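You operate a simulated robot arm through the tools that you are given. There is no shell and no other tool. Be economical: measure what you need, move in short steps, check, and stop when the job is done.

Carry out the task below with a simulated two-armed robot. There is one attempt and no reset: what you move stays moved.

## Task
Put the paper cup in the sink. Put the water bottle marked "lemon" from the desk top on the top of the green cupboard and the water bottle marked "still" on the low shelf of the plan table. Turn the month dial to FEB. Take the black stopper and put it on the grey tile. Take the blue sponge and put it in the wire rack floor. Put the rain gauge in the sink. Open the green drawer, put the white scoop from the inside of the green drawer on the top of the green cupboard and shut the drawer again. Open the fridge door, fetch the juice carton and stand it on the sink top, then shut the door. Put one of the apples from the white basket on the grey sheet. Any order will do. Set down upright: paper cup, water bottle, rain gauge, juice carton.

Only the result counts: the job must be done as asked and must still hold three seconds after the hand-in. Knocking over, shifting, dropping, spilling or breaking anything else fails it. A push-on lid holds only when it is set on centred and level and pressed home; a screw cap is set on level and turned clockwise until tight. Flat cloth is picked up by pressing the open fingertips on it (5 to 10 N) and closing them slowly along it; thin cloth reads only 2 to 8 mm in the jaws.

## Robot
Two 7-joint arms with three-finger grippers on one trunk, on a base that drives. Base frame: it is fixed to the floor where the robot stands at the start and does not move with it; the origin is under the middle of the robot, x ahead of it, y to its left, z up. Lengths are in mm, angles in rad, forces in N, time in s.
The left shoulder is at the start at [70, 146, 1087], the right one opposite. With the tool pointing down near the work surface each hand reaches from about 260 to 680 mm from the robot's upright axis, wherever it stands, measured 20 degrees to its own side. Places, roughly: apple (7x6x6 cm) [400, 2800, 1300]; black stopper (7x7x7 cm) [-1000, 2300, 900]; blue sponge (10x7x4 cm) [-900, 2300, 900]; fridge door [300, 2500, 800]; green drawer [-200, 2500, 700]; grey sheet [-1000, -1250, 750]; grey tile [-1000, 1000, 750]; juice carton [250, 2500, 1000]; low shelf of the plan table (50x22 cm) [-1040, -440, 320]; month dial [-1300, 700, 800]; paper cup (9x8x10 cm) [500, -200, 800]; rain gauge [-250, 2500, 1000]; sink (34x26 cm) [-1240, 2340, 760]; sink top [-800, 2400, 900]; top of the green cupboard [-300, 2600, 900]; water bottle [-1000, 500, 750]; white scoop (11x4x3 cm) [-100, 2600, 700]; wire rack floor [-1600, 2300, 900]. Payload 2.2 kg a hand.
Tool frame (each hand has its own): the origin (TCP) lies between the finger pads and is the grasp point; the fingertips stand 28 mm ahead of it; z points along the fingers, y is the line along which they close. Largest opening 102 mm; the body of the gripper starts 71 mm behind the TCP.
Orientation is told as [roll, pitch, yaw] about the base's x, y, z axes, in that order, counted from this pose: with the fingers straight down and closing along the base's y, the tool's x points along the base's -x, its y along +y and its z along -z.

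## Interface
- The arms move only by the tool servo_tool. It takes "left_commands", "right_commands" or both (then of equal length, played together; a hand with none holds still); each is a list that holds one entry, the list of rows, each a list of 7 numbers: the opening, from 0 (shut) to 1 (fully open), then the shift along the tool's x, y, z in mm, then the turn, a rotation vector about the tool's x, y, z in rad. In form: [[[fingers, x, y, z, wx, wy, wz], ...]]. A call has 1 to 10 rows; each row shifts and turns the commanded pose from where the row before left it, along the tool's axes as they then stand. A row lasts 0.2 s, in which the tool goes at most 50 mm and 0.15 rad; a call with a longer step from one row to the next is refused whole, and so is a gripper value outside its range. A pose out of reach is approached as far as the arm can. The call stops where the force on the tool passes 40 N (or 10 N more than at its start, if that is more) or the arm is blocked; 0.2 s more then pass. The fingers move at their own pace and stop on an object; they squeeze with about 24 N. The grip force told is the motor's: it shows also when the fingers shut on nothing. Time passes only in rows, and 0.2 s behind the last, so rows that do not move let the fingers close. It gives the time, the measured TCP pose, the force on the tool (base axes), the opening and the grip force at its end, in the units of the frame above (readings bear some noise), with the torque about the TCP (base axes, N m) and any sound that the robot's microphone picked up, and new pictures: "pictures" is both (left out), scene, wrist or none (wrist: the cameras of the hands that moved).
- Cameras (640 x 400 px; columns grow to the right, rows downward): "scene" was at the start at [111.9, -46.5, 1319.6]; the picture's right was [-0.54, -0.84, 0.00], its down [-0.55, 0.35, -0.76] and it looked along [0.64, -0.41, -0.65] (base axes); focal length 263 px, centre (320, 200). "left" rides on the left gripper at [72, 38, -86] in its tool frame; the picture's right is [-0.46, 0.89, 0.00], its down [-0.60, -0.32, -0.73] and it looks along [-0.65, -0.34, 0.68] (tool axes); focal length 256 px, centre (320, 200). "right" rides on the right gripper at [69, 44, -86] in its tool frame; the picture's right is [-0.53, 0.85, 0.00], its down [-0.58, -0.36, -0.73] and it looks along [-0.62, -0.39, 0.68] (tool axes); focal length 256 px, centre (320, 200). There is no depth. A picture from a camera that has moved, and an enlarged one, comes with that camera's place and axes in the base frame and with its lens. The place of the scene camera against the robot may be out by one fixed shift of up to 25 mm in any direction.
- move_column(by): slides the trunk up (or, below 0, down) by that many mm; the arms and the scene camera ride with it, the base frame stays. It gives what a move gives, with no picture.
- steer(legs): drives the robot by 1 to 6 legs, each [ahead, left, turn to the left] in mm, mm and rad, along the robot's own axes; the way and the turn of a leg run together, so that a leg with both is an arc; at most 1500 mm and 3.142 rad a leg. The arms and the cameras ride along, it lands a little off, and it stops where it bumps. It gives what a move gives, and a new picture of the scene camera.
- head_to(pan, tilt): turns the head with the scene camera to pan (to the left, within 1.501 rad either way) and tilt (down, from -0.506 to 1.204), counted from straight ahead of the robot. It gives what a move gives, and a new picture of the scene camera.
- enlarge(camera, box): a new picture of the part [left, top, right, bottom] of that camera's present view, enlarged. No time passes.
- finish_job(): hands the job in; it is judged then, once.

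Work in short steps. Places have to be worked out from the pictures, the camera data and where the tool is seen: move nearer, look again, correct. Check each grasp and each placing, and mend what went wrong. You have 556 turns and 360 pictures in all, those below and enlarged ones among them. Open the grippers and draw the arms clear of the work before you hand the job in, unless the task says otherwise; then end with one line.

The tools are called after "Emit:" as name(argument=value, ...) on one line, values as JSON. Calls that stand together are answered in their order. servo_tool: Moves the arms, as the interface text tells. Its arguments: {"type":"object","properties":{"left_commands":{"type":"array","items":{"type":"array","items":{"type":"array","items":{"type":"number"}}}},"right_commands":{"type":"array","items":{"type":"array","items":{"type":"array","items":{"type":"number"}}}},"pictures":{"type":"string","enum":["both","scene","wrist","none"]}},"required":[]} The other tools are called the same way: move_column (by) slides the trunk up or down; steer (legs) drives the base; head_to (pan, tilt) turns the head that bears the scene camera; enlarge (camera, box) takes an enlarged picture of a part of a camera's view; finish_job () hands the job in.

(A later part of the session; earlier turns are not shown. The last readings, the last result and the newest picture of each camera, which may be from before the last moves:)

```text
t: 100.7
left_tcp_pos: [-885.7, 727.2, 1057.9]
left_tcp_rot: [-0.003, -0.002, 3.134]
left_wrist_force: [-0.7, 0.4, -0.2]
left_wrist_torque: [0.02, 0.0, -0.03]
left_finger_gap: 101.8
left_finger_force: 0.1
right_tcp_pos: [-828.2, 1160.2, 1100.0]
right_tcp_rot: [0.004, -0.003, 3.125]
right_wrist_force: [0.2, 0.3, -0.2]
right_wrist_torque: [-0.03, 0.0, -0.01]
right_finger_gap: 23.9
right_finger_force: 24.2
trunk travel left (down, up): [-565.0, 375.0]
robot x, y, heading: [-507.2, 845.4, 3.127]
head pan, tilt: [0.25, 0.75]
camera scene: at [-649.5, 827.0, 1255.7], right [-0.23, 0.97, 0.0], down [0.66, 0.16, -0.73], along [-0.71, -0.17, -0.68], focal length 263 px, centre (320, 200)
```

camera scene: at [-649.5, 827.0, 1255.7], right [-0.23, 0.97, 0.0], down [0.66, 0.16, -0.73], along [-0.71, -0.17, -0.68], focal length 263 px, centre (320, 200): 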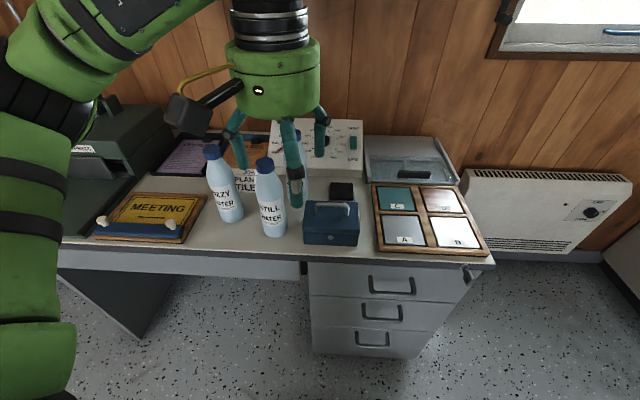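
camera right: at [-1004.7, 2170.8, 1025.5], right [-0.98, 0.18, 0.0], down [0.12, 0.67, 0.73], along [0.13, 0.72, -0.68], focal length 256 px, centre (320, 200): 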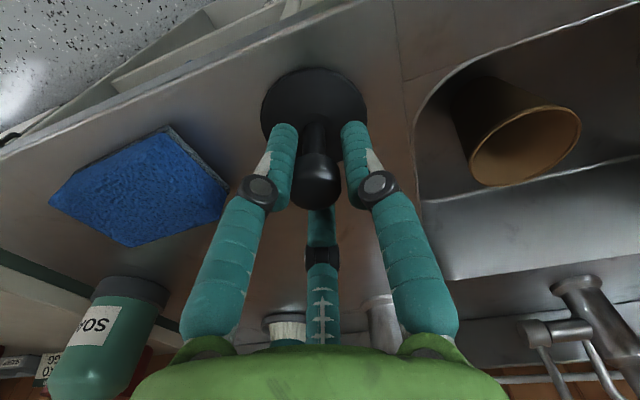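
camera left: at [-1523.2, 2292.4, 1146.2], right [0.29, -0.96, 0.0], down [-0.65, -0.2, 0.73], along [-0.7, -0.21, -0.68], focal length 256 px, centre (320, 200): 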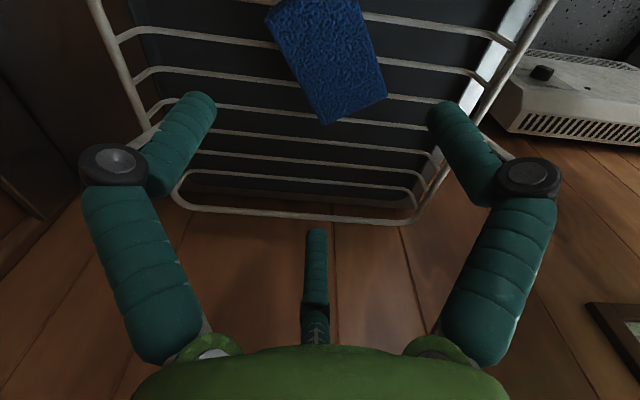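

At the desk: FIZZY and STILL bottles are seen, and a tile tray. I raise the left hand and look closer.

Emit:
servo_tool(left_commands=[[[1, 10, 0, -45, 0, 0, 0], [1, 10, 0, -45, 0, 0, 0], [1, 20, -20, -30, 0, 0, 0]]], pictures="none")

Emit:
head_to(pan=0.0, tilt=0.75)

Emit:
enlarge(camera="scene", box=[100, 80, 420, 280])

```text
t: 101.5
left_tcp_pos: [-843.7, 747.6, 1179.1]
left_tcp_rot: [-0.002, -0.001, 3.136]
left_wrist_force: [-0.2, 0.1, 0.9]
left_wrist_torque: [-0.04, 0.04, 0.0]
left_finger_gap: 101.9
left_finger_force: 0.0
right_tcp_pos: [-827.1, 1161.2, 1099.9]
right_tcp_rot: [0.002, -0.003, 3.126]
right_wrist_force: [-0.8, 1.1, -0.6]
right_wrist_torque: [-0.04, 0.02, 0.02]
right_finger_gap: 23.6
right_finger_force: 23.8
trunk travel left (down, up): [-565.0, 375.0]
robot x, y, heading: [-507.6, 847.8, 3.13]
head pan, tilt: [0.25, 0.75]
```

```text
t: 102.2
left_tcp_pos: [-845.1, 743.7, 1178.4]
left_tcp_rot: [-0.005, 0.003, 3.135]
left_wrist_force: [-0.4, -0.1, -0.6]
left_wrist_torque: [0.02, 0.01, 0.0]
left_finger_gap: 101.8
left_finger_force: 0.1
right_tcp_pos: [-829.6, 1160.0, 1099.6]
right_tcp_rot: [0.0, -0.003, 3.126]
right_wrist_force: [0.2, 0.1, 0.7]
right_wrist_torque: [-0.01, 0.03, 0.04]
right_finger_gap: 23.8
right_finger_force: 24.4
trunk travel left (down, up): [-565.0, 375.0]
robot x, y, heading: [-507.0, 844.2, 3.133]
head pan, tilt: [0.0, 0.75]
camera scene: at [-651.9, 847.0, 1255.7], right [0.01, 1.0, 0.0], down [0.68, -0.01, -0.73], along [-0.73, 0.01, -0.68], focal length 263 px, centre (320, 200)
```

scene: 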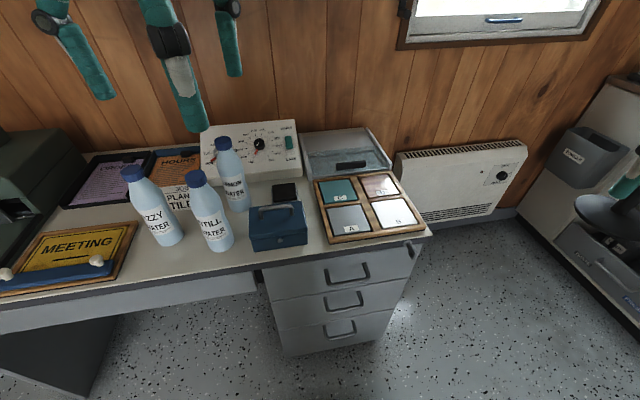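

```text
2.00 times, centred on (260, 180) of scene
camera zoom: at [-651.9, 847.0, 1255.7], right [0.01, 1.0, 0.0], down [0.68, -0.01, -0.73], along [-0.73, 0.01, -0.68], focal length 525 px, centre (440, 240)
```

zoom: 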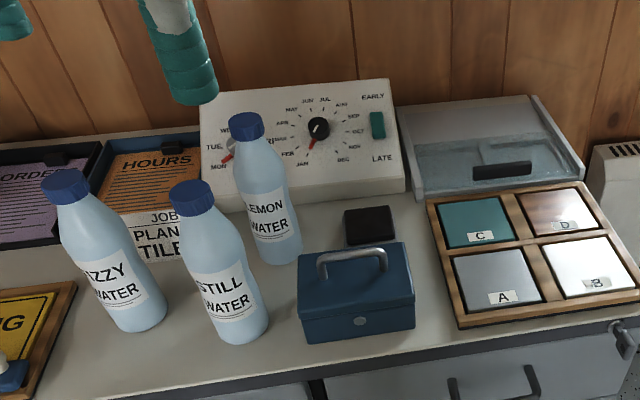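

Grey tile is "A", near [-1107, 927]. I bring the stopper above it.

Emit:
servo_tool(right_commands=[[[0, -34.5, 29, 17, 0, 0, 0], [0, -34.5, 29, 17, 0, 0, 0], [0, -34.5, 29, 17, 0, 0, 0], [0, -34.5, 29, 17, 0, 0, 0], [0, -34.5, 29, 17, 0, 0, 0], [0, -34.5, 29, 17, 0, 0, 0], [0, -34.5, 29, 17, 0, 0, 0], [0, -34.5, 29, 17, 0, 0, 0]]], pictures="both")

```text
t: 104.0
left_tcp_pos: [-847.0, 745.8, 1178.1]
left_tcp_rot: [-0.001, 0.003, 3.135]
left_wrist_force: [-0.2, -0.8, -0.1]
left_wrist_torque: [0.0, -0.05, -0.02]
left_finger_gap: 101.9
left_finger_force: 0.1
right_tcp_pos: [-1008.4, 1014.9, 996.5]
right_tcp_rot: [0.003, -0.001, 3.125]
right_wrist_force: [-1.7, 0.7, -0.1]
right_wrist_torque: [-0.05, 0.02, -0.01]
right_finger_gap: 24.0
right_finger_force: 23.8
right hand out of reach, approached as far as the arm can: row 6, 7, 8
trunk travel left (down, up): [-565.0, 375.0]
robot x, y, heading: [-508.7, 848.7, 3.126]
head pan, tilt: [0.0, 0.75]
camera scene: at [-653.2, 847.7, 1255.5], right [0.01, 1.0, 0.0], down [0.68, -0.01, -0.73], along [-0.73, 0.01, -0.68], focal length 263 px, centre (320, 200)
camera right: at [-942.0, 972.4, 1082.8], right [-0.55, -0.84, 0.0], down [-0.57, 0.38, 0.73], along [-0.61, 0.4, -0.68], focal length 256 px, centre (320, 200)
```

scene: 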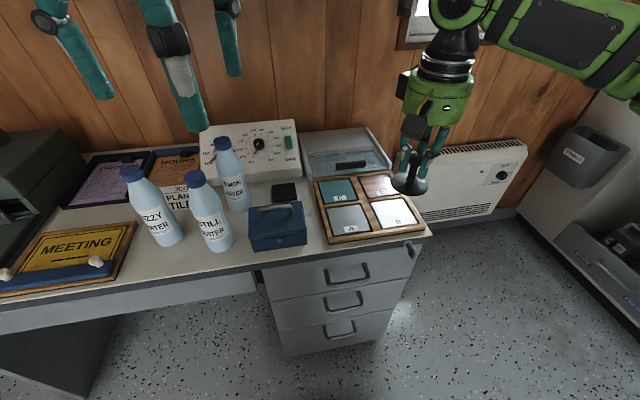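
right: 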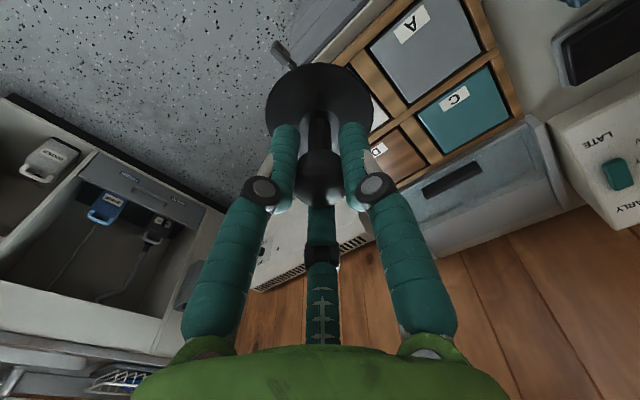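

Tile A at about [-1098, 922]. I drive closer so the right arm reaches it.

Emit:
steer(legs=[[130, 80, 0]])

Emit:
servo_tool(right_commands=[[[0, 0, 0, 0, 0, 0, 0]]], pictures="wrist")

```text
t: 105.4
left_tcp_pos: [-975.4, 668.1, 1178.6]
left_tcp_rot: [-0.003, 0.0, 3.135]
left_wrist_force: [0.9, -0.4, 0.8]
left_wrist_torque: [0.0, 0.0, -0.01]
left_finger_gap: 102.0
left_finger_force: 0.1
right_tcp_pos: [-1139.2, 937.5, 998.7]
right_tcp_rot: [0.003, -0.004, 3.125]
right_wrist_force: [-0.1, -0.4, -0.5]
right_wrist_torque: [-0.01, -0.02, -0.01]
right_finger_gap: 24.0
right_finger_force: 23.6
trunk travel left (down, up): [-565.0, 375.0]
robot x, y, heading: [-644.0, 770.1, 3.129]
head pan, tilt: [0.0, 0.75]
camera scene: at [-781.8, 769.8, 1255.8], right [0.01, 1.0, 0.0], down [0.68, -0.01, -0.73], along [-0.73, 0.01, -0.68], focal length 263 px, centre (320, 200)
```

scene: 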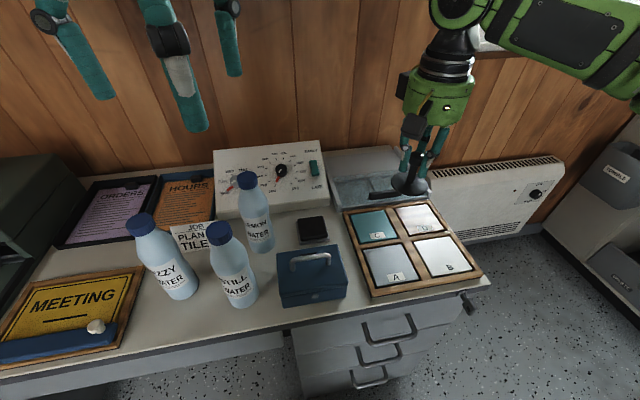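

```text
t: 105.8
left_tcp_pos: [-974.4, 668.4, 1179.4]
left_tcp_rot: [-0.005, 0.001, 3.134]
left_wrist_force: [0.1, 0.0, -0.4]
left_wrist_torque: [0.0, 0.01, 0.0]
left_finger_gap: 102.2
left_finger_force: 0.0
right_tcp_pos: [-1137.2, 936.8, 998.0]
right_tcp_rot: [0.003, -0.004, 3.127]
right_wrist_force: [0.2, -0.2, -0.3]
right_wrist_torque: [-0.02, 0.02, 0.06]
right_finger_gap: 23.6
right_finger_force: 24.0
trunk travel left (down, up): [-565.0, 375.0]
robot x, y, heading: [-643.3, 770.6, 3.128]
head pan, tilt: [0.0, 0.75]
camera right: at [-1070.5, 894.5, 1083.9], right [-0.55, -0.84, 0.0], down [-0.57, 0.38, 0.73], along [-0.61, 0.4, -0.68], focal length 256 px, centre (320, 200)
```

right: 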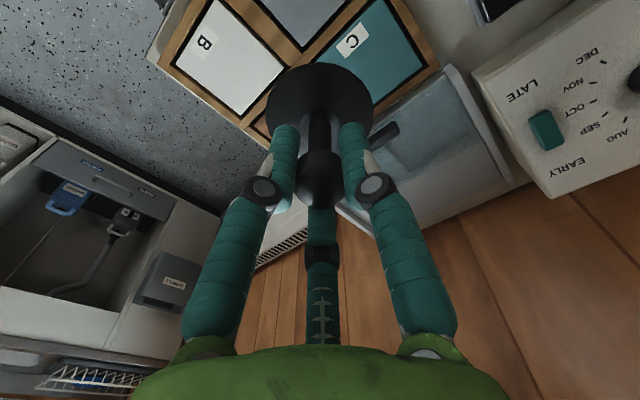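

I centre over tile A and lower part-way.

Emit:
servo_tool(right_commands=[[[0, 26, 8, 25, 0, 0, 0], [0, 26, 8, 25, 0, 0, 0], [0, 0, 0, 40, 0, 0, 0]]], pictures="both")

```text
t: 106.6
left_tcp_pos: [-977.1, 666.6, 1178.4]
left_tcp_rot: [-0.003, 0.002, 3.134]
left_wrist_force: [-0.2, 0.3, -0.2]
left_wrist_torque: [0.0, -0.02, 0.03]
left_finger_gap: 102.0
left_finger_force: 0.1
right_tcp_pos: [-1088.4, 920.6, 907.0]
right_tcp_rot: [0.005, -0.002, 3.127]
right_wrist_force: [-0.5, 0.3, -0.5]
right_wrist_torque: [-0.04, -0.02, 0.01]
right_finger_gap: 23.8
right_finger_force: 23.6
trunk travel left (down, up): [-565.0, 375.0]
robot x, y, heading: [-642.1, 768.7, 3.126]
head pan, tilt: [0.0, 0.75]
camera scene: at [-784.0, 769.3, 1255.5], right [0.01, 1.0, 0.0], down [0.68, -0.01, -0.73], along [-0.73, 0.01, -0.68], focal length 263 px, centre (320, 200)
camera right: at [-1021.7, 877.4, 992.6], right [-0.55, -0.84, 0.0], down [-0.57, 0.38, 0.73], along [-0.61, 0.4, -0.68], focal length 256 px, centre (320, 200)
```

scene: 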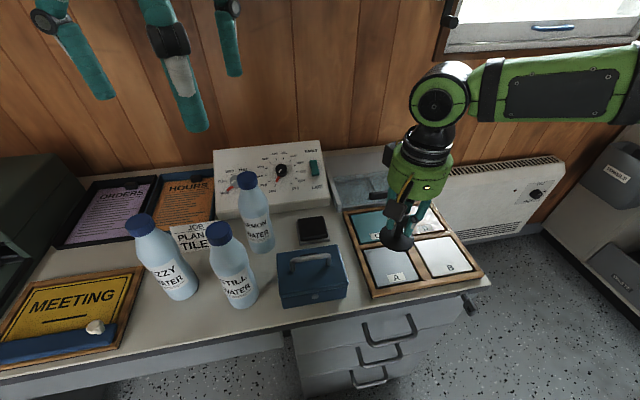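
right: 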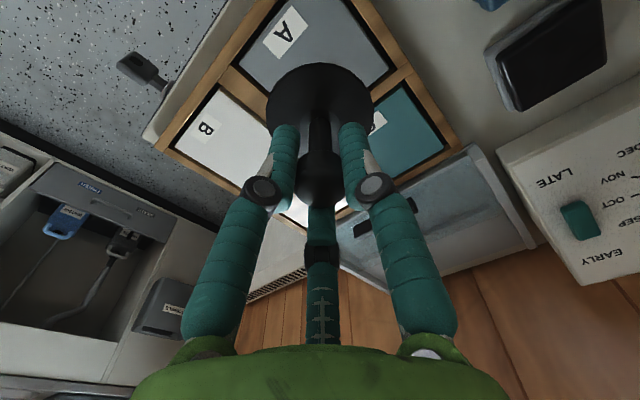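

Emit:
servo_tool(right_commands=[[[0, -6, -8, 20, 0, 0, 0], [0, 0, 0, 25, 0, 0, 0], [0, 0, 0, 10, 0, 0, 0]]], pictures="wrist")

```text
t: 107.4
left_tcp_pos: [-976.3, 666.5, 1179.2]
left_tcp_rot: [-0.004, -0.001, 3.134]
left_wrist_force: [-0.7, 0.1, -0.3]
left_wrist_torque: [-0.04, 0.0, 0.03]
left_finger_gap: 102.0
left_finger_force: 0.0
right_tcp_pos: [-1093.4, 928.4, 852.9]
right_tcp_rot: [0.003, -0.004, 3.125]
right_wrist_force: [-0.5, -0.6, -0.3]
right_wrist_torque: [-0.02, -0.01, 0.0]
right_finger_gap: 24.0
right_finger_force: 23.8
trunk travel left (down, up): [-565.0, 375.0]
robot x, y, heading: [-639.9, 769.1, 3.134]
head pan, tilt: [0.0, 0.75]
camera right: at [-1026.2, 885.3, 938.2], right [-0.55, -0.84, 0.0], down [-0.57, 0.38, 0.73], along [-0.61, 0.4, -0.68], focal length 256 px, centre (320, 200)
```

right: 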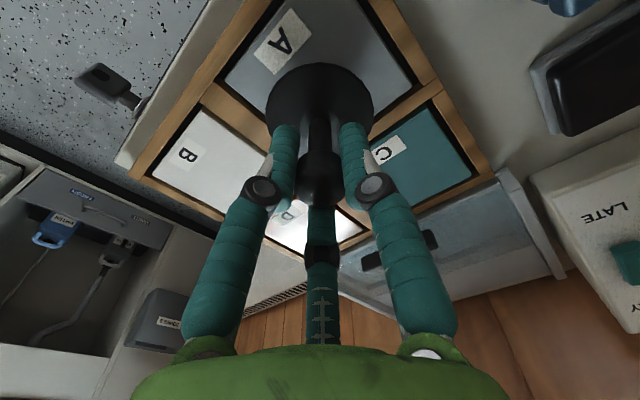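

Centred on the tile. Lower to contact.

Emit:
servo_tool(right_commands=[[[0, 0, 0, 10, 0, 0, 0], [0, 0, 0, 7, 0, 0, 0], [0, 0, 0, 5, 0, 0, 0], [0, 0, 0, 4, 0, 0, 0]]], pictures="none")

```text
t: 108.4
left_tcp_pos: [-977.0, 666.7, 1178.3]
left_tcp_rot: [-0.004, -0.001, 3.136]
left_wrist_force: [-0.1, 0.2, 0.2]
left_wrist_torque: [0.01, 0.02, 0.0]
left_finger_gap: 102.1
left_finger_force: 0.2
right_tcp_pos: [-1094.9, 927.9, 827.5]
right_tcp_rot: [0.001, -0.003, 3.124]
right_wrist_force: [-0.2, -0.6, 0.3]
right_wrist_torque: [0.03, -0.02, -0.03]
right_finger_gap: 23.9
right_finger_force: 23.6
trunk travel left (down, up): [-565.0, 375.0]
robot x, y, heading: [-641.0, 766.6, 3.129]
head pan, tilt: [0.0, 0.75]
```

Emit:
servo_tool(right_commands=[[[0, 0, 0, 5, 0, 0, 0], [0, 0, 0, 4, 0, 0, 0], [0, 0, 0, 4, 0, 0, 0], [0, 0, 0, 4, 0, 0, 0]]], pictures="none")

```text
t: 109.1
left_tcp_pos: [-971.9, 667.7, 1179.5]
left_tcp_rot: [-0.003, -0.001, 3.133]
left_wrist_force: [-0.6, 0.4, -0.3]
left_wrist_torque: [-0.01, -0.02, 0.01]
left_finger_gap: 101.9
left_finger_force: 0.1
right_tcp_pos: [-1093.6, 928.4, 824.9]
right_tcp_rot: [0.003, -0.017, 3.126]
right_wrist_force: [9.4, 2.7, 18.5]
right_wrist_torque: [0.03, -0.36, 0.0]
right_finger_gap: 24.0
right_finger_force: 24.1
trunk travel left (down, up): [-565.0, 375.0]
robot x, y, heading: [-638.6, 769.3, 3.126]
head pan, tilt: [0.0, 0.75]
stopped in row 3 (right hand): the force on the tool passed its limit at 42 N (the readings are from after the stop); the commanded pose is now the measured one
```

Contact. Relieve, open moderately and lift off.

Emit:
servo_tool(right_commands=[[[0, 0, 0, -2, 0, 0, 0], [0.3, 0, 0, 0, 0, 0, 0], [0.5, 0, 0, 0, 0, 0, 0], [0.5, 0, 0, -20, 0, 0, 0], [0.5, 0, 0, -45, 0, 0, 0], [0.5, 0, 0, -45, 0, 0, 0], [1, 0, 0, -45, 0, 0, 0]]], pictures="wrist")

```text
t: 110.7
left_tcp_pos: [-974.8, 667.5, 1178.9]
left_tcp_rot: [-0.004, 0.0, 3.135]
left_wrist_force: [-0.8, 1.4, -0.3]
left_wrist_torque: [0.01, -0.01, 0.0]
left_finger_gap: 102.0
left_finger_force: 0.0
right_tcp_pos: [-1092.2, 926.6, 979.1]
right_tcp_rot: [0.005, -0.013, 3.126]
right_wrist_force: [-0.2, 0.1, -0.7]
right_wrist_torque: [-0.01, 0.02, 0.03]
right_finger_gap: 101.9
right_finger_force: 0.0
trunk travel left (down, up): [-565.0, 375.0]
robot x, y, heading: [-637.1, 765.4, 3.13]
head pan, tilt: [0.0, 0.75]
camera right: at [-1023.9, 884.4, 1064.7], right [-0.55, -0.84, 0.01], down [-0.56, 0.38, 0.74], along [-0.62, 0.4, -0.67], focal length 256 px, centre (320, 200)
```

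right: 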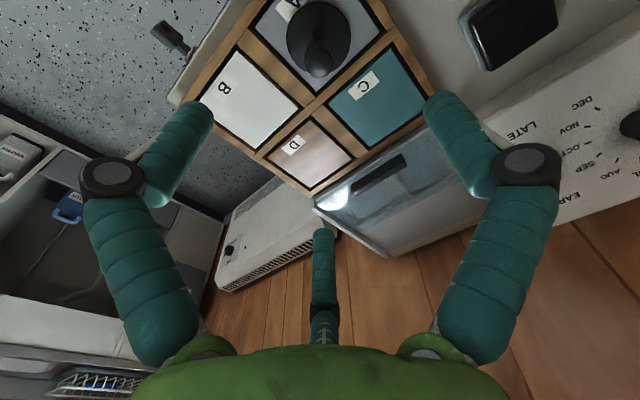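

Stopper sits on tile A. Now I look at the month dial.

Emit:
enlarge(camera="scene", box=[205, 130, 335, 211])

```text
4.92 times, centred on (270, 170) of scene
camera zoom: at [-781.5, 769.2, 1255.7], right [0.01, 1.0, 0.0], down [0.68, -0.01, -0.73], along [-0.73, 0.01, -0.68], focal length 1293 px, centre (566, 345)
```

zoom: 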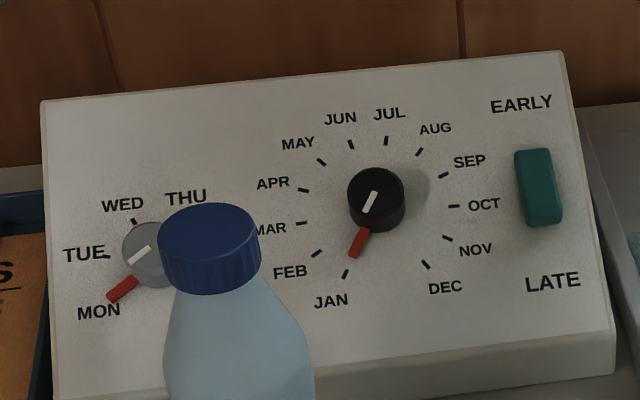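

Dial points at JAN; it must turn ~0.48 rad clockwise, but the lemon bottle stands before it. I first fetch the lemon bottle with the right hand: shift the robot left.

Emit:
steer(legs=[[0, 230, 0]])

Emit:
servo_tool(right_commands=[[[1, 0, 0, -40, 0, 0, 0], [1, 0, 0, -40, 0, 0, 0]]], pictures="wrist")

```text
t: 112.4
left_tcp_pos: [-979.8, 440.3, 1179.0]
left_tcp_rot: [-0.003, 0.001, 3.134]
left_wrist_force: [0.3, -0.8, -0.3]
left_wrist_torque: [0.01, 0.0, 0.0]
left_finger_gap: 102.2
left_finger_force: 0.0
right_tcp_pos: [-1095.3, 700.0, 979.6]
right_tcp_rot: [0.005, -0.013, 3.125]
right_wrist_force: [0.4, -0.9, -0.3]
right_wrist_torque: [0.0, 0.03, 0.01]
right_finger_gap: 101.9
right_finger_force: 0.1
trunk travel left (down, up): [-565.0, 375.0]
robot x, y, heading: [-647.4, 540.3, 3.128]
head pan, tilt: [0.0, 0.75]
camera scene: at [-785.5, 542.2, 1255.7], right [0.01, 1.0, 0.0], down [0.68, -0.01, -0.73], along [-0.73, 0.01, -0.68], focal length 263 px, centre (320, 200)
```

scene: 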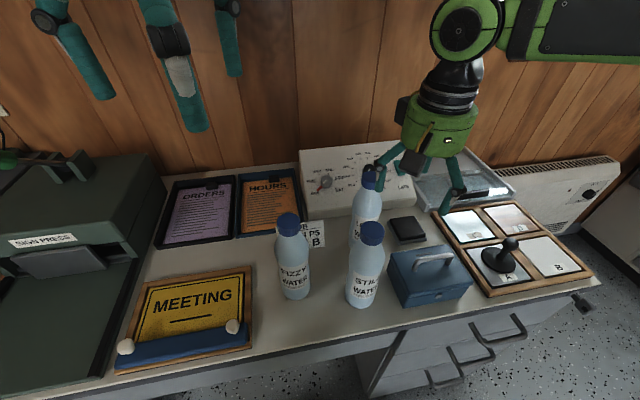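

```text
t: 113.0
left_tcp_pos: [-978.4, 439.2, 1177.4]
left_tcp_rot: [-0.005, -0.001, 3.133]
left_wrist_force: [0.8, -0.1, 0.7]
left_wrist_torque: [0.03, 0.0, -0.01]
left_finger_gap: 102.0
left_finger_force: 0.1
right_tcp_pos: [-1094.4, 699.7, 1059.0]
right_tcp_rot: [0.004, -0.014, 3.126]
right_wrist_force: [0.5, -0.1, -0.3]
right_wrist_torque: [0.03, 0.02, 0.01]
right_finger_gap: 102.1
right_finger_force: 0.0
trunk travel left (down, up): [-565.0, 375.0]
robot x, y, heading: [-646.1, 542.3, 3.122]
head pan, tilt: [0.0, 0.75]
camera right: at [-1027.5, 656.7, 1143.9], right [-0.55, -0.84, 0.01], down [-0.56, 0.38, 0.74], along [-0.62, 0.4, -0.68], focal length 256 px, centre (320, 200)
```

right: 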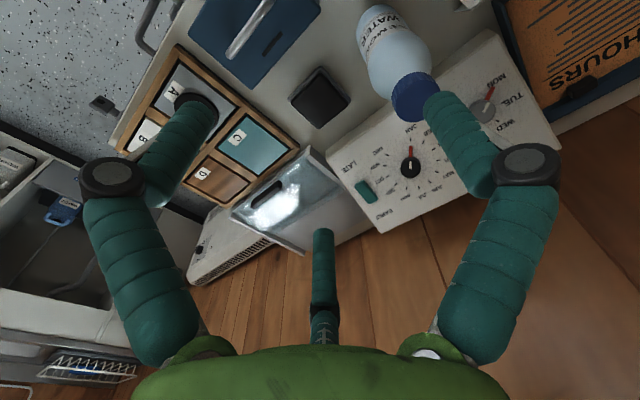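

Lemon bottle at [-1145, 643], cap top ≈950. I move above it and look down.

Emit:
servo_tool(right_commands=[[[1, -26, 28, 0, 0, -0.014, 0], [1, -25, 29, 0, 0, 0, 0], [1, 0, 0, 30, 0, 0, 0], [1, 0, 0, 20, 0, 0, 0]]], pictures="wrist")

```text
t: 114.0
left_tcp_pos: [-979.4, 438.4, 1178.7]
left_tcp_rot: [-0.003, 0.0, 3.134]
left_wrist_force: [-0.4, -0.2, 0.9]
left_wrist_torque: [-0.02, 0.0, 0.01]
left_finger_gap: 101.9
left_finger_force: 0.0
right_tcp_pos: [-1102.2, 698.5, 1009.8]
right_tcp_rot: [0.003, -0.026, 3.125]
right_wrist_force: [0.1, 0.2, -0.1]
right_wrist_torque: [-0.02, -0.01, 0.0]
right_finger_gap: 102.1
right_finger_force: 0.1
right hand out of reach, approached as far as the arm can: row 1, 2
trunk travel left (down, up): [-565.0, 375.0]
robot x, y, heading: [-646.2, 540.9, 3.126]
head pan, tilt: [0.0, 0.75]
camera right: at [-1032.2, 654.8, 1093.4], right [-0.55, -0.84, 0.02], down [-0.55, 0.38, 0.75], along [-0.63, 0.4, -0.67], focal length 256 px, centre (320, 200)
```

right: 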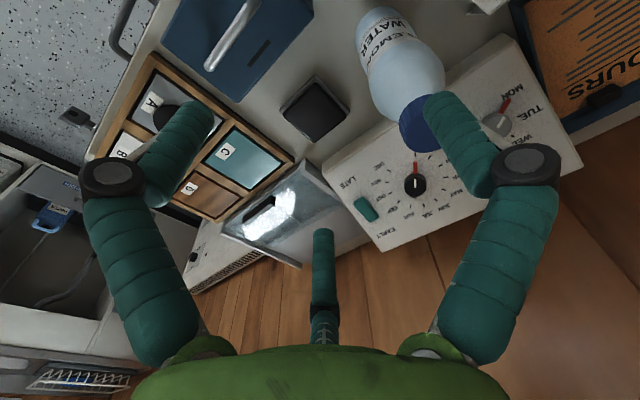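

The arm is too stretched at this height; I raise the trunk so the hands work lower relative to the shoulders.

Emit:
move_column(by=150)

Emit:
servo_tool(right_commands=[[[1, -8, 13, 40, 0, 0.026, 0], [1, -15, 20, 40, 0, 0, 0], [1, -20, 22, 30, 0, 0, 0], [1, 0, 0, 40, 0, 0, 0]]], left_commands=[[[1, 0, 0, 40, 0, 0, 0], [1, 0, 0, 40, 0, 0, 0], [1, 0, 0, 40, 0, 0, 0], [1, 0, 0, 30, 0, 0, 0]]], pictures="wrist")

```text
t: 115.8
left_tcp_pos: [-979.7, 439.4, 1328.7]
left_tcp_rot: [-0.003, -0.001, 3.134]
left_wrist_force: [-0.2, 0.0, -0.2]
left_wrist_torque: [0.02, 0.01, 0.01]
left_finger_gap: 101.7
left_finger_force: 0.0
right_tcp_pos: [-1102.0, 697.2, 1160.6]
right_tcp_rot: [0.001, -0.03, 3.125]
right_wrist_force: [0.7, 0.4, -0.3]
right_wrist_torque: [-0.04, -0.01, 0.0]
right_finger_gap: 102.3
right_finger_force: 0.0
trunk travel left (down, up): [-715.0, 225.0]
robot x, y, heading: [-643.6, 539.9, 3.128]
head pan, tilt: [0.0, 0.75]
```

```text
t: 116.8
left_tcp_pos: [-980.9, 440.7, 1178.5]
left_tcp_rot: [-0.006, 0.002, 3.138]
left_wrist_force: [-1.0, 0.1, -0.4]
left_wrist_torque: [-0.01, -0.04, 0.04]
left_finger_gap: 102.0
left_finger_force: 0.1
right_tcp_pos: [-1120.8, 679.0, 1010.4]
right_tcp_rot: [0.004, -0.004, 3.125]
right_wrist_force: [-0.5, -0.6, -0.2]
right_wrist_torque: [-0.01, -0.01, -0.01]
right_finger_gap: 101.6
right_finger_force: 0.1
right hand out of reach, approached as far as the arm can: row 2, 3, 4
trunk travel left (down, up): [-715.0, 225.0]
robot x, y, heading: [-644.8, 543.0, 3.129]
head pan, tilt: [0.0, 0.75]
camera right: at [-1054.7, 634.6, 1096.9], right [-0.55, -0.84, 0.01], down [-0.57, 0.38, 0.73], along [-0.61, 0.4, -0.68], focal length 256 px, centre (320, 200)
camera left: at [-909.5, 400.6, 1266.0], right [-0.47, -0.88, 0.0], down [-0.6, 0.32, 0.73], along [-0.64, 0.35, -0.68], focal length 256 px, centre (320, 200)
```

right: 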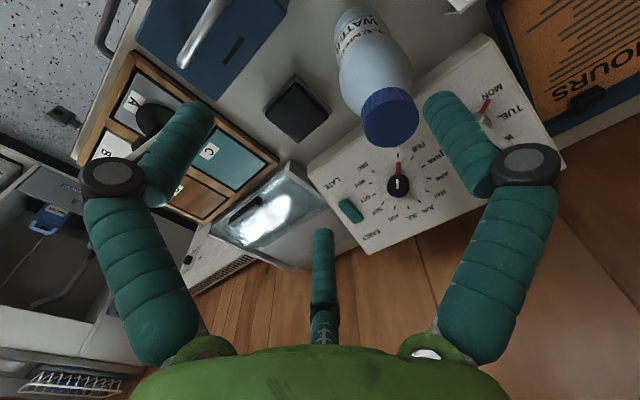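
left: 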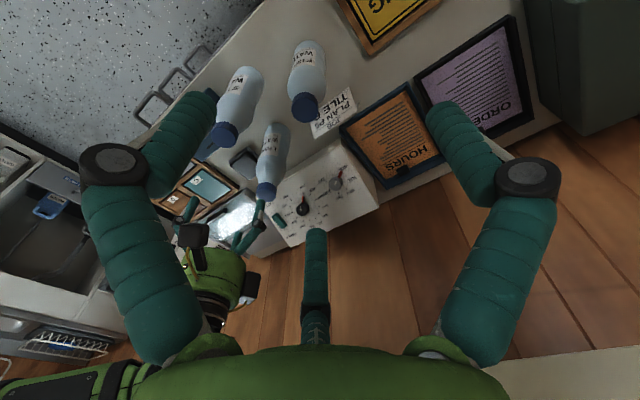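

Emit:
steer(legs=[[70, 0, 0]])

Emit:
servo_tool(right_commands=[[[1, 10, 16, 0, 0, 0, 0], [1, 10, 16, 0, 0, 0, 0]]], pictures="wrist")

```text
t: 117.8
left_tcp_pos: [-1044.2, 441.7, 1180.1]
left_tcp_rot: [-0.005, -0.002, 3.134]
left_wrist_force: [0.6, 0.0, 0.2]
left_wrist_torque: [-0.02, 0.05, 0.01]
left_finger_gap: 102.2
left_finger_force: 0.0
right_tcp_pos: [-1185.8, 679.6, 1014.0]
right_tcp_rot: [0.005, -0.006, 3.127]
right_wrist_force: [0.3, 0.6, -0.1]
right_wrist_torque: [0.02, 0.04, -0.01]
right_finger_gap: 101.7
right_finger_force: 0.0
trunk travel left (down, up): [-715.0, 225.0]
robot x, y, heading: [-706.9, 544.7, 3.127]
head pan, tilt: [0.0, 0.75]
camera scene: at [-850.4, 542.5, 1406.2], right [0.01, 1.0, 0.0], down [0.68, -0.01, -0.73], along [-0.73, 0.01, -0.68], focal length 263 px, centre (320, 200)
```

scene: 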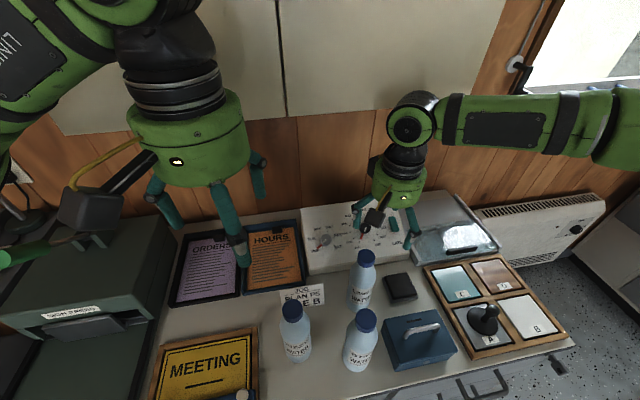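

```text
t: 118.4
left_tcp_pos: [-1046.3, 441.9, 1180.0]
left_tcp_rot: [-0.005, -0.002, 3.133]
left_wrist_force: [0.0, -0.3, -0.1]
left_wrist_torque: [0.02, -0.04, 0.0]
left_finger_gap: 102.1
left_finger_force: 0.0
right_tcp_pos: [-1160.2, 659.2, 1016.4]
right_tcp_rot: [0.005, -0.005, 3.127]
right_wrist_force: [-0.7, 0.2, 0.1]
right_wrist_torque: [0.01, 0.0, 0.02]
right_finger_gap: 102.0
right_finger_force: 0.0
right hand out of reach, approached as far as the arm can: row 1, 2
trunk travel left (down, up): [-715.0, 225.0]
robot x, y, heading: [-709.7, 545.9, 3.126]
head pan, tilt: [0.0, 0.75]
camera right: at [-1092.7, 616.9, 1101.5], right [-0.55, -0.84, 0.01], down [-0.57, 0.38, 0.73], along [-0.62, 0.4, -0.68], focal length 256 px, centre (320, 200)
```

right: 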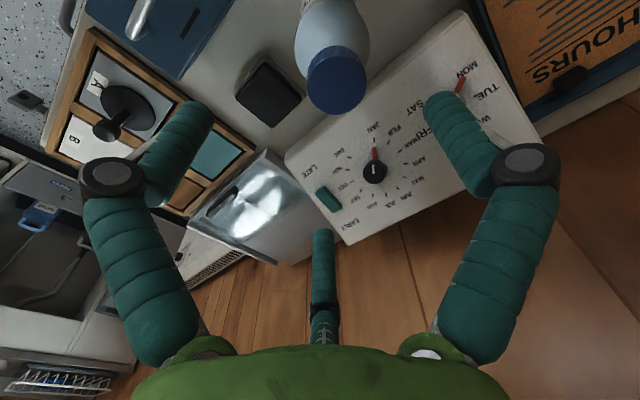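

Cap at [-1148, 642]. I align and descend around the cap.

Emit:
servo_tool(right_commands=[[[1, 12, 17, 5, 0, 0, 0], [1, 0, 0, 10, 0, 0, 0], [1, 0, 0, 10, 0, 0, 0]]], pictures="wrist")

```text
t: 119.2
left_tcp_pos: [-1048.3, 441.6, 1178.9]
left_tcp_rot: [-0.003, -0.002, 3.133]
left_wrist_force: [-0.1, -0.3, -0.5]
left_wrist_torque: [-0.03, -0.02, -0.03]
left_finger_gap: 102.1
left_finger_force: 0.0
right_tcp_pos: [-1143.4, 655.7, 993.3]
right_tcp_rot: [0.009, -0.003, 3.126]
right_wrist_force: [-0.5, 0.0, -0.2]
right_wrist_torque: [0.0, 0.01, -0.02]
right_finger_gap: 102.2
right_finger_force: 0.1
right hand out of reach, approached as far as the arm can: row 1, 3
trunk travel left (down, up): [-715.0, 225.0]
robot x, y, heading: [-712.0, 544.2, 3.124]
head pan, tilt: [0.0, 0.75]
camera right: at [-1075.7, 613.4, 1078.0], right [-0.55, -0.84, 0.01], down [-0.57, 0.38, 0.73], along [-0.61, 0.39, -0.68], focal length 256 px, centre (320, 200)
```

right: 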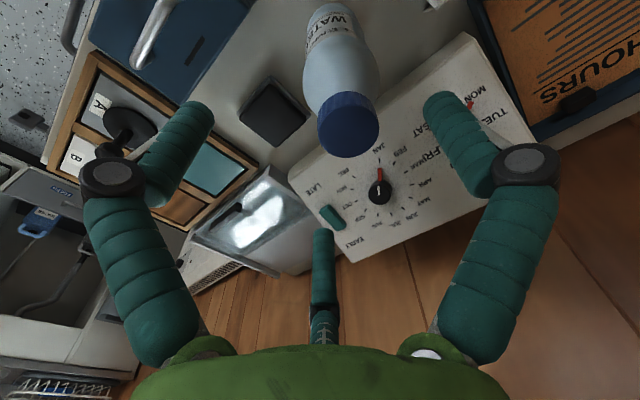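

The arm is limited inward; I shift the robot 70 mm further left.

Emit:
steer(legs=[[-40, 70, 0]])

Emit:
servo_tool(right_commands=[[[1, -22, -28, 0, 0, 0, 0], [1, -22, -28, 0, 0, 0, 0]]], pictures="wrist")

```text
t: 120.2
left_tcp_pos: [-1010.0, 372.6, 1179.8]
left_tcp_rot: [-0.001, -0.002, 3.13]
left_wrist_force: [0.1, 0.9, -0.7]
left_wrist_torque: [-0.05, 0.03, 0.0]
left_finger_gap: 102.0
left_finger_force: 0.2
right_tcp_pos: [-1105.6, 588.1, 992.2]
right_tcp_rot: [0.01, -0.004, 3.125]
right_wrist_force: [-0.2, 0.8, 0.0]
right_wrist_torque: [-0.04, -0.02, 0.0]
right_finger_gap: 102.4
right_finger_force: 0.1
trunk travel left (down, up): [-715.0, 225.0]
robot x, y, heading: [-675.2, 466.3, 3.126]
head pan, tilt: [0.0, 0.75]
camera scene: at [-816.5, 474.0, 1405.5], right [0.02, 1.0, 0.0], down [0.68, -0.01, -0.73], along [-0.73, 0.01, -0.68], focal length 263 px, centre (320, 200)
```

scene: 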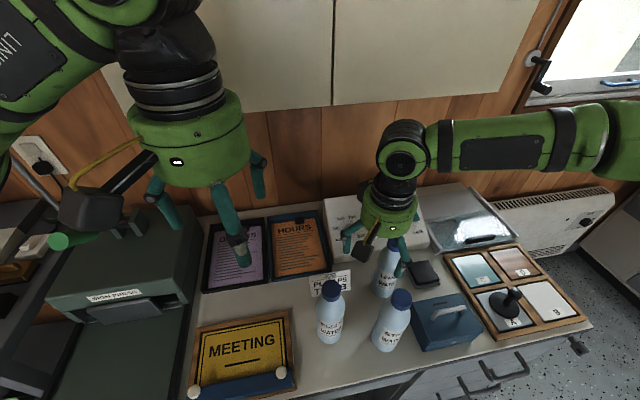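

```text
t: 120.8
left_tcp_pos: [-1009.9, 372.2, 1179.6]
left_tcp_rot: [-0.004, 0.0, 3.131]
left_wrist_force: [0.5, 0.6, -0.9]
left_wrist_torque: [-0.03, -0.01, 0.0]
left_finger_gap: 102.0
left_finger_force: 0.1
right_tcp_pos: [-1147.9, 642.8, 991.4]
right_tcp_rot: [0.01, -0.005, 3.126]
right_wrist_force: [-0.5, 0.6, -0.8]
right_wrist_torque: [0.03, -0.02, 0.0]
right_finger_gap: 102.0
right_finger_force: 0.0
trunk travel left (down, up): [-715.0, 225.0]
robot x, y, heading: [-673.1, 473.2, 3.125]
head pan, tilt: [0.0, 0.75]
camera right: at [-1079.9, 600.9, 1077.8], right [-0.55, -0.84, 0.01], down [-0.57, 0.38, 0.73], along [-0.61, 0.39, -0.68], focal length 256 px, centre (320, 200)
```

right: 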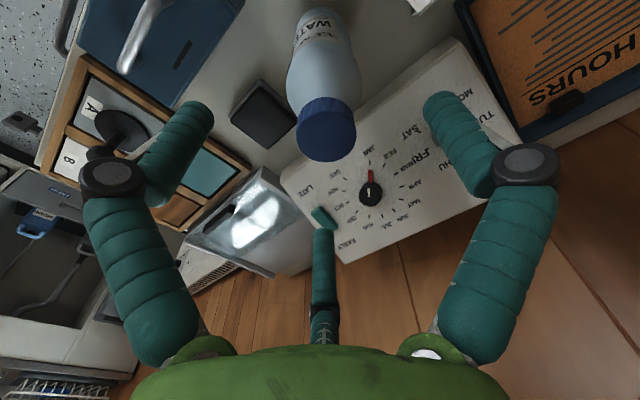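

Aligned. Descend and grip the cap/neck.

Emit:
servo_tool(right_commands=[[[1, 0, 2, 25, 0, 0, 0], [1, 0, 0, 25, 0, 0, 0]]], pictures="wrist")

```text
t: 121.5
left_tcp_pos: [-1008.7, 371.6, 1180.5]
left_tcp_rot: [-0.003, 0.0, 3.131]
left_wrist_force: [-0.4, -0.1, 0.4]
left_wrist_torque: [0.0, 0.0, -0.02]
left_finger_gap: 102.1
left_finger_force: 0.0
right_tcp_pos: [-1148.2, 640.4, 942.6]
right_tcp_rot: [0.01, -0.004, 3.124]
right_wrist_force: [-0.9, 0.2, 0.2]
right_wrist_torque: [0.0, 0.0, -0.01]
right_finger_gap: 102.0
right_finger_force: 0.1
trunk travel left (down, up): [-715.0, 225.0]
robot x, y, heading: [-671.6, 470.5, 3.126]
head pan, tilt: [0.0, 0.75]
camera right: at [-1080.8, 597.2, 1027.8], right [-0.55, -0.84, 0.01], down [-0.57, 0.38, 0.73], along [-0.61, 0.4, -0.68], focal length 256 px, centre (320, 200)
```

right: 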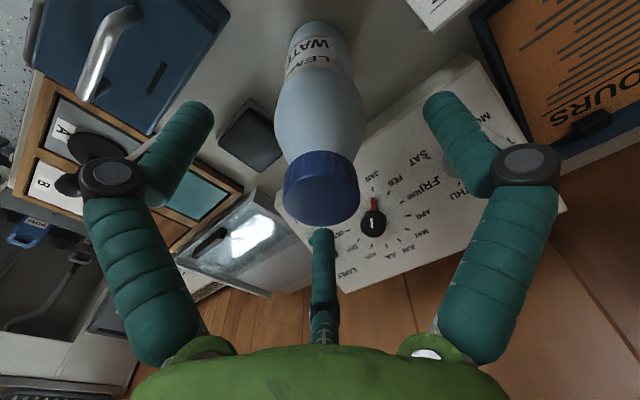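

Body grasp is more secure: I lower to z≈893 so the fingers surround the bottle body, then close.

Emit:
servo_tool(right_commands=[[[1, 0, 1, 25, 0, 0, 0], [1, 0, 0, 24, 0, 0, 0], [0.7, 0, 0, 0, 0, 0, 0], [0.5, 0, 0, 0, 0, 0, 0], [0.5, 0, 0, 0, 0, 0, 0]]], pictures="wrist")

```text
t: 122.7
left_tcp_pos: [-1007.2, 370.9, 1179.1]
left_tcp_rot: [-0.004, -0.002, 3.13]
left_wrist_force: [-0.1, 0.3, 0.3]
left_wrist_torque: [0.01, 0.02, 0.02]
left_finger_gap: 101.8
left_finger_force: 0.2
right_tcp_pos: [-1136.7, 651.0, 904.0]
right_tcp_rot: [0.008, -0.005, 3.123]
right_wrist_force: [0.1, 0.5, 0.2]
right_wrist_torque: [0.02, 0.05, 0.03]
right_finger_gap: 67.5
right_finger_force: 24.4
right hand out of reach, approached as far as the arm can: row 1, 2
trunk travel left (down, up): [-715.0, 225.0]
robot x, y, heading: [-669.4, 473.7, 3.121]
head pan, tilt: [0.0, 0.75]
camera right: at [-1070.1, 608.3, 988.5], right [-0.55, -0.84, 0.01], down [-0.57, 0.38, 0.73], along [-0.62, 0.4, -0.68], focal length 256 px, centre (320, 200)
```

right: 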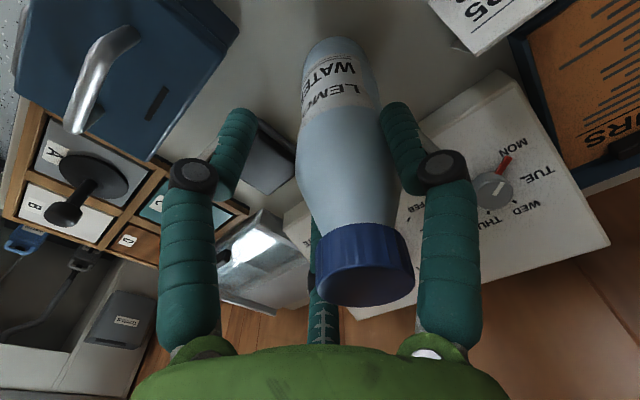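

The arm hit a joint limit and the bottle is held off-centre. I open, rise, turn the wrist +0.6 rad (frees the arm) and retry.

Emit:
servo_tool(right_commands=[[[0.75, 0, 0, 0, 0, 0, 0], [1, 0, 0, 0, 0, 0, 0], [1, 0, 0, -25, 0, 0, 0], [1, 0, 0, -35, 0, 0, 0], [1, 0, 0, -30, 0, 0, 0], [1, 0, 0, 0, 0, 0, 0.15], [1, 0, 0, 0, 0, 0, 0.15], [1, 0, 0, 0, 0, 0, 0.15], [1, 0, 0, 0, 0, 0, 0.15]]], pictures="wrist")

```text
t: 124.7
left_tcp_pos: [-1008.6, 371.5, 1180.1]
left_tcp_rot: [-0.004, -0.001, 3.132]
left_wrist_force: [-0.9, 0.4, -0.4]
left_wrist_torque: [0.0, 0.05, -0.02]
left_finger_gap: 102.1
left_finger_force: 0.0
right_tcp_pos: [-1137.1, 651.0, 992.7]
right_tcp_rot: [0.009, 0.0, 2.523]
right_wrist_force: [-0.2, 0.1, -0.2]
right_wrist_torque: [0.03, 0.01, 0.02]
right_finger_gap: 102.2
right_finger_force: 0.1
trunk travel left (down, up): [-715.0, 225.0]
robot x, y, heading: [-669.5, 471.9, 3.124]
head pan, tilt: [0.0, 0.75]
camera right: at [-1107.4, 577.9, 1078.5], right [-0.93, -0.38, 0.01], down [-0.25, 0.64, 0.73], along [-0.28, 0.67, -0.69], focal length 256 px, centre (320, 200)
```

right: 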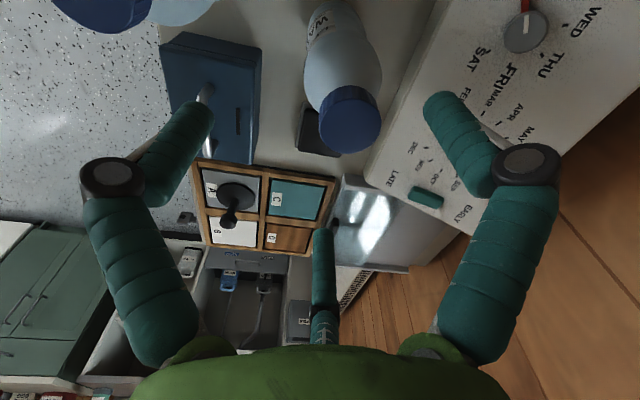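

Emit:
servo_tool(right_commands=[[[1, -4, 17, 5, 0, 0, 0], [1, 0, 0, 30, 0, 0, 0], [1, 0, 0, 35, 0, 0, 0], [1, 0, 0, 30, 0, 0, 0]]], pictures="wrist")

```text
t: 125.7
left_tcp_pos: [-1008.4, 370.8, 1180.3]
left_tcp_rot: [-0.004, 0.0, 3.133]
left_wrist_force: [0.3, 0.2, -0.9]
left_wrist_torque: [-0.01, -0.03, -0.02]
left_finger_gap: 101.8
left_finger_force: 0.1
right_tcp_pos: [-1140.6, 653.6, 902.2]
right_tcp_rot: [0.01, -0.001, 2.524]
right_wrist_force: [-0.5, 1.0, 0.5]
right_wrist_torque: [0.02, 0.0, -0.01]
right_finger_gap: 101.9
right_finger_force: 0.0
right hand out of reach, approached as far as the arm can: row 3, 4
trunk travel left (down, up): [-715.0, 225.0]
robot x, y, heading: [-675.5, 471.4, 3.127]
head pan, tilt: [0.0, 0.75]
camera right: at [-1109.4, 579.1, 989.0], right [-0.92, -0.38, 0.01], down [-0.25, 0.64, 0.73], along [-0.28, 0.67, -0.69], focal length 256 px, centre (320, 200)
```

right: 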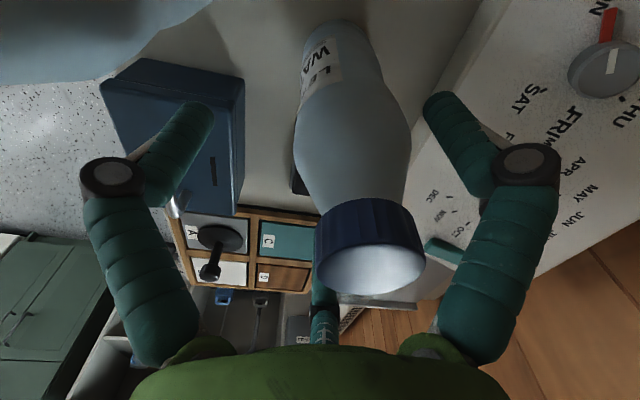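

The limit persists, so I shift the base by the small remainder (10 mm ahead, 14 mm left) with the fingers open around the bottle.

Emit:
steer(legs=[[10, 15, 0]])

Emit:
servo_tool(right_commands=[[[1, 0, 0, 0, 0, 0, 0]]], pictures="wrist")

```text
t: 126.4
left_tcp_pos: [-1017.0, 359.7, 1181.2]
left_tcp_rot: [-0.002, -0.002, 3.131]
left_wrist_force: [0.6, 0.3, 0.3]
left_wrist_torque: [-0.06, 0.03, 0.0]
left_finger_gap: 102.1
left_finger_force: 0.2
right_tcp_pos: [-1147.9, 640.1, 904.2]
right_tcp_rot: [0.013, 0.001, 2.523]
right_wrist_force: [-0.1, -0.3, 0.0]
right_wrist_torque: [-0.02, 0.02, -0.02]
right_finger_gap: 101.9
right_finger_force: 0.0
trunk travel left (down, up): [-715.0, 225.0]
robot x, y, heading: [-681.9, 455.0, 3.124]
head pan, tilt: [0.0, 0.75]
camera scene: at [-822.7, 461.1, 1406.0], right [0.02, 1.0, 0.0], down [0.68, -0.01, -0.73], along [-0.73, 0.01, -0.68], focal length 263 px, centre (320, 200)
```

scene: 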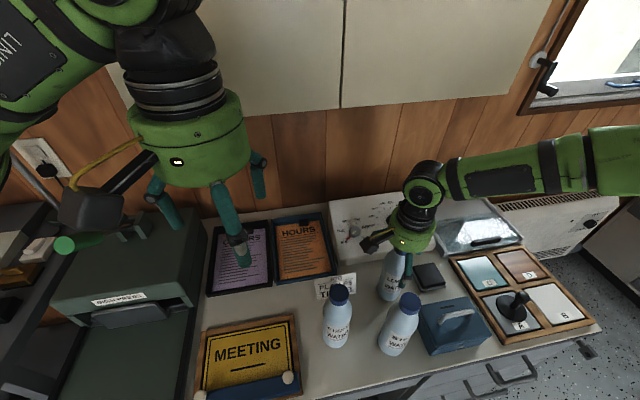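

```text
t: 126.8
left_tcp_pos: [-1018.7, 356.8, 1179.8]
left_tcp_rot: [-0.002, 0.001, 3.131]
left_wrist_force: [0.3, 0.1, 0.6]
left_wrist_torque: [-0.01, 0.0, 0.0]
left_finger_gap: 102.1
left_finger_force: 0.0
right_tcp_pos: [-1149.7, 638.9, 903.3]
right_tcp_rot: [0.011, -0.001, 2.525]
right_wrist_force: [-0.4, -0.3, -0.5]
right_wrist_torque: [-0.02, -0.01, 0.02]
right_finger_gap: 102.2
right_finger_force: 0.0
trunk travel left (down, up): [-715.0, 225.0]
robot x, y, heading: [-683.7, 458.7, 3.123]
head pan, tilt: [0.0, 0.75]
camera right: at [-1119.5, 564.6, 989.3], right [-0.93, -0.38, 0.01], down [-0.25, 0.64, 0.73], along [-0.28, 0.67, -0.69], focal length 256 px, centre (320, 200)
```

right: 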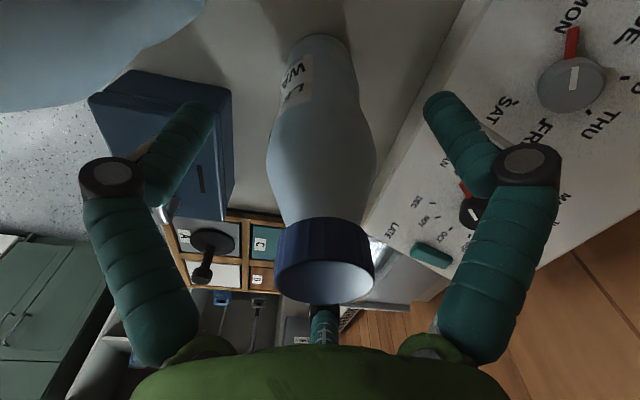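

Centred now. Close.

Emit:
servo_tool(right_commands=[[[0.8, 0, 0, 0, 0, 0, 0], [0.65, 0, 0, 0, 0, 0, 0], [0.5, 0, 0, 0, 0, 0, 0], [0.5, 0, 0, 0, 0, 0, 0]]], pictures="wrist")

```text
t: 127.8
left_tcp_pos: [-1018.9, 355.9, 1179.4]
left_tcp_rot: [-0.003, 0.0, 3.131]
left_wrist_force: [-0.6, 0.5, 0.2]
left_wrist_torque: [0.04, -0.02, 0.0]
left_finger_gap: 102.3
left_finger_force: 0.1
right_tcp_pos: [-1149.9, 638.0, 902.9]
right_tcp_rot: [0.013, -0.002, 2.525]
right_wrist_force: [-2.0, 1.3, 3.8]
right_wrist_torque: [0.02, 0.23, -0.05]
right_finger_gap: 55.9
right_finger_force: 24.5
trunk travel left (down, up): [-715.0, 225.0]
robot x, y, heading: [-681.4, 455.3, 3.128]
head pan, tilt: [0.0, 0.75]
camera right: at [-1120.0, 564.6, 989.6], right [-0.93, -0.38, 0.01], down [-0.25, 0.64, 0.73], along [-0.28, 0.67, -0.69], focal length 256 px, centre (320, 200)
```

right: 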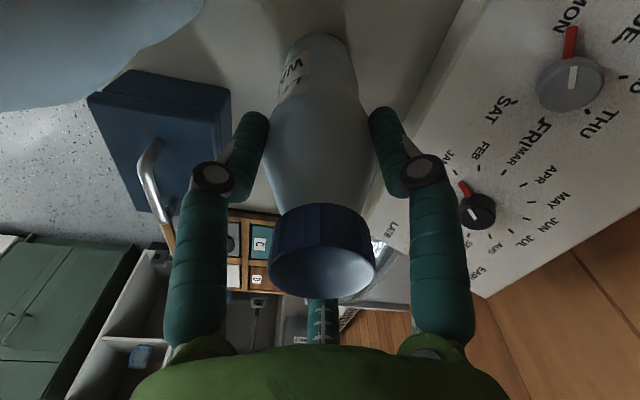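

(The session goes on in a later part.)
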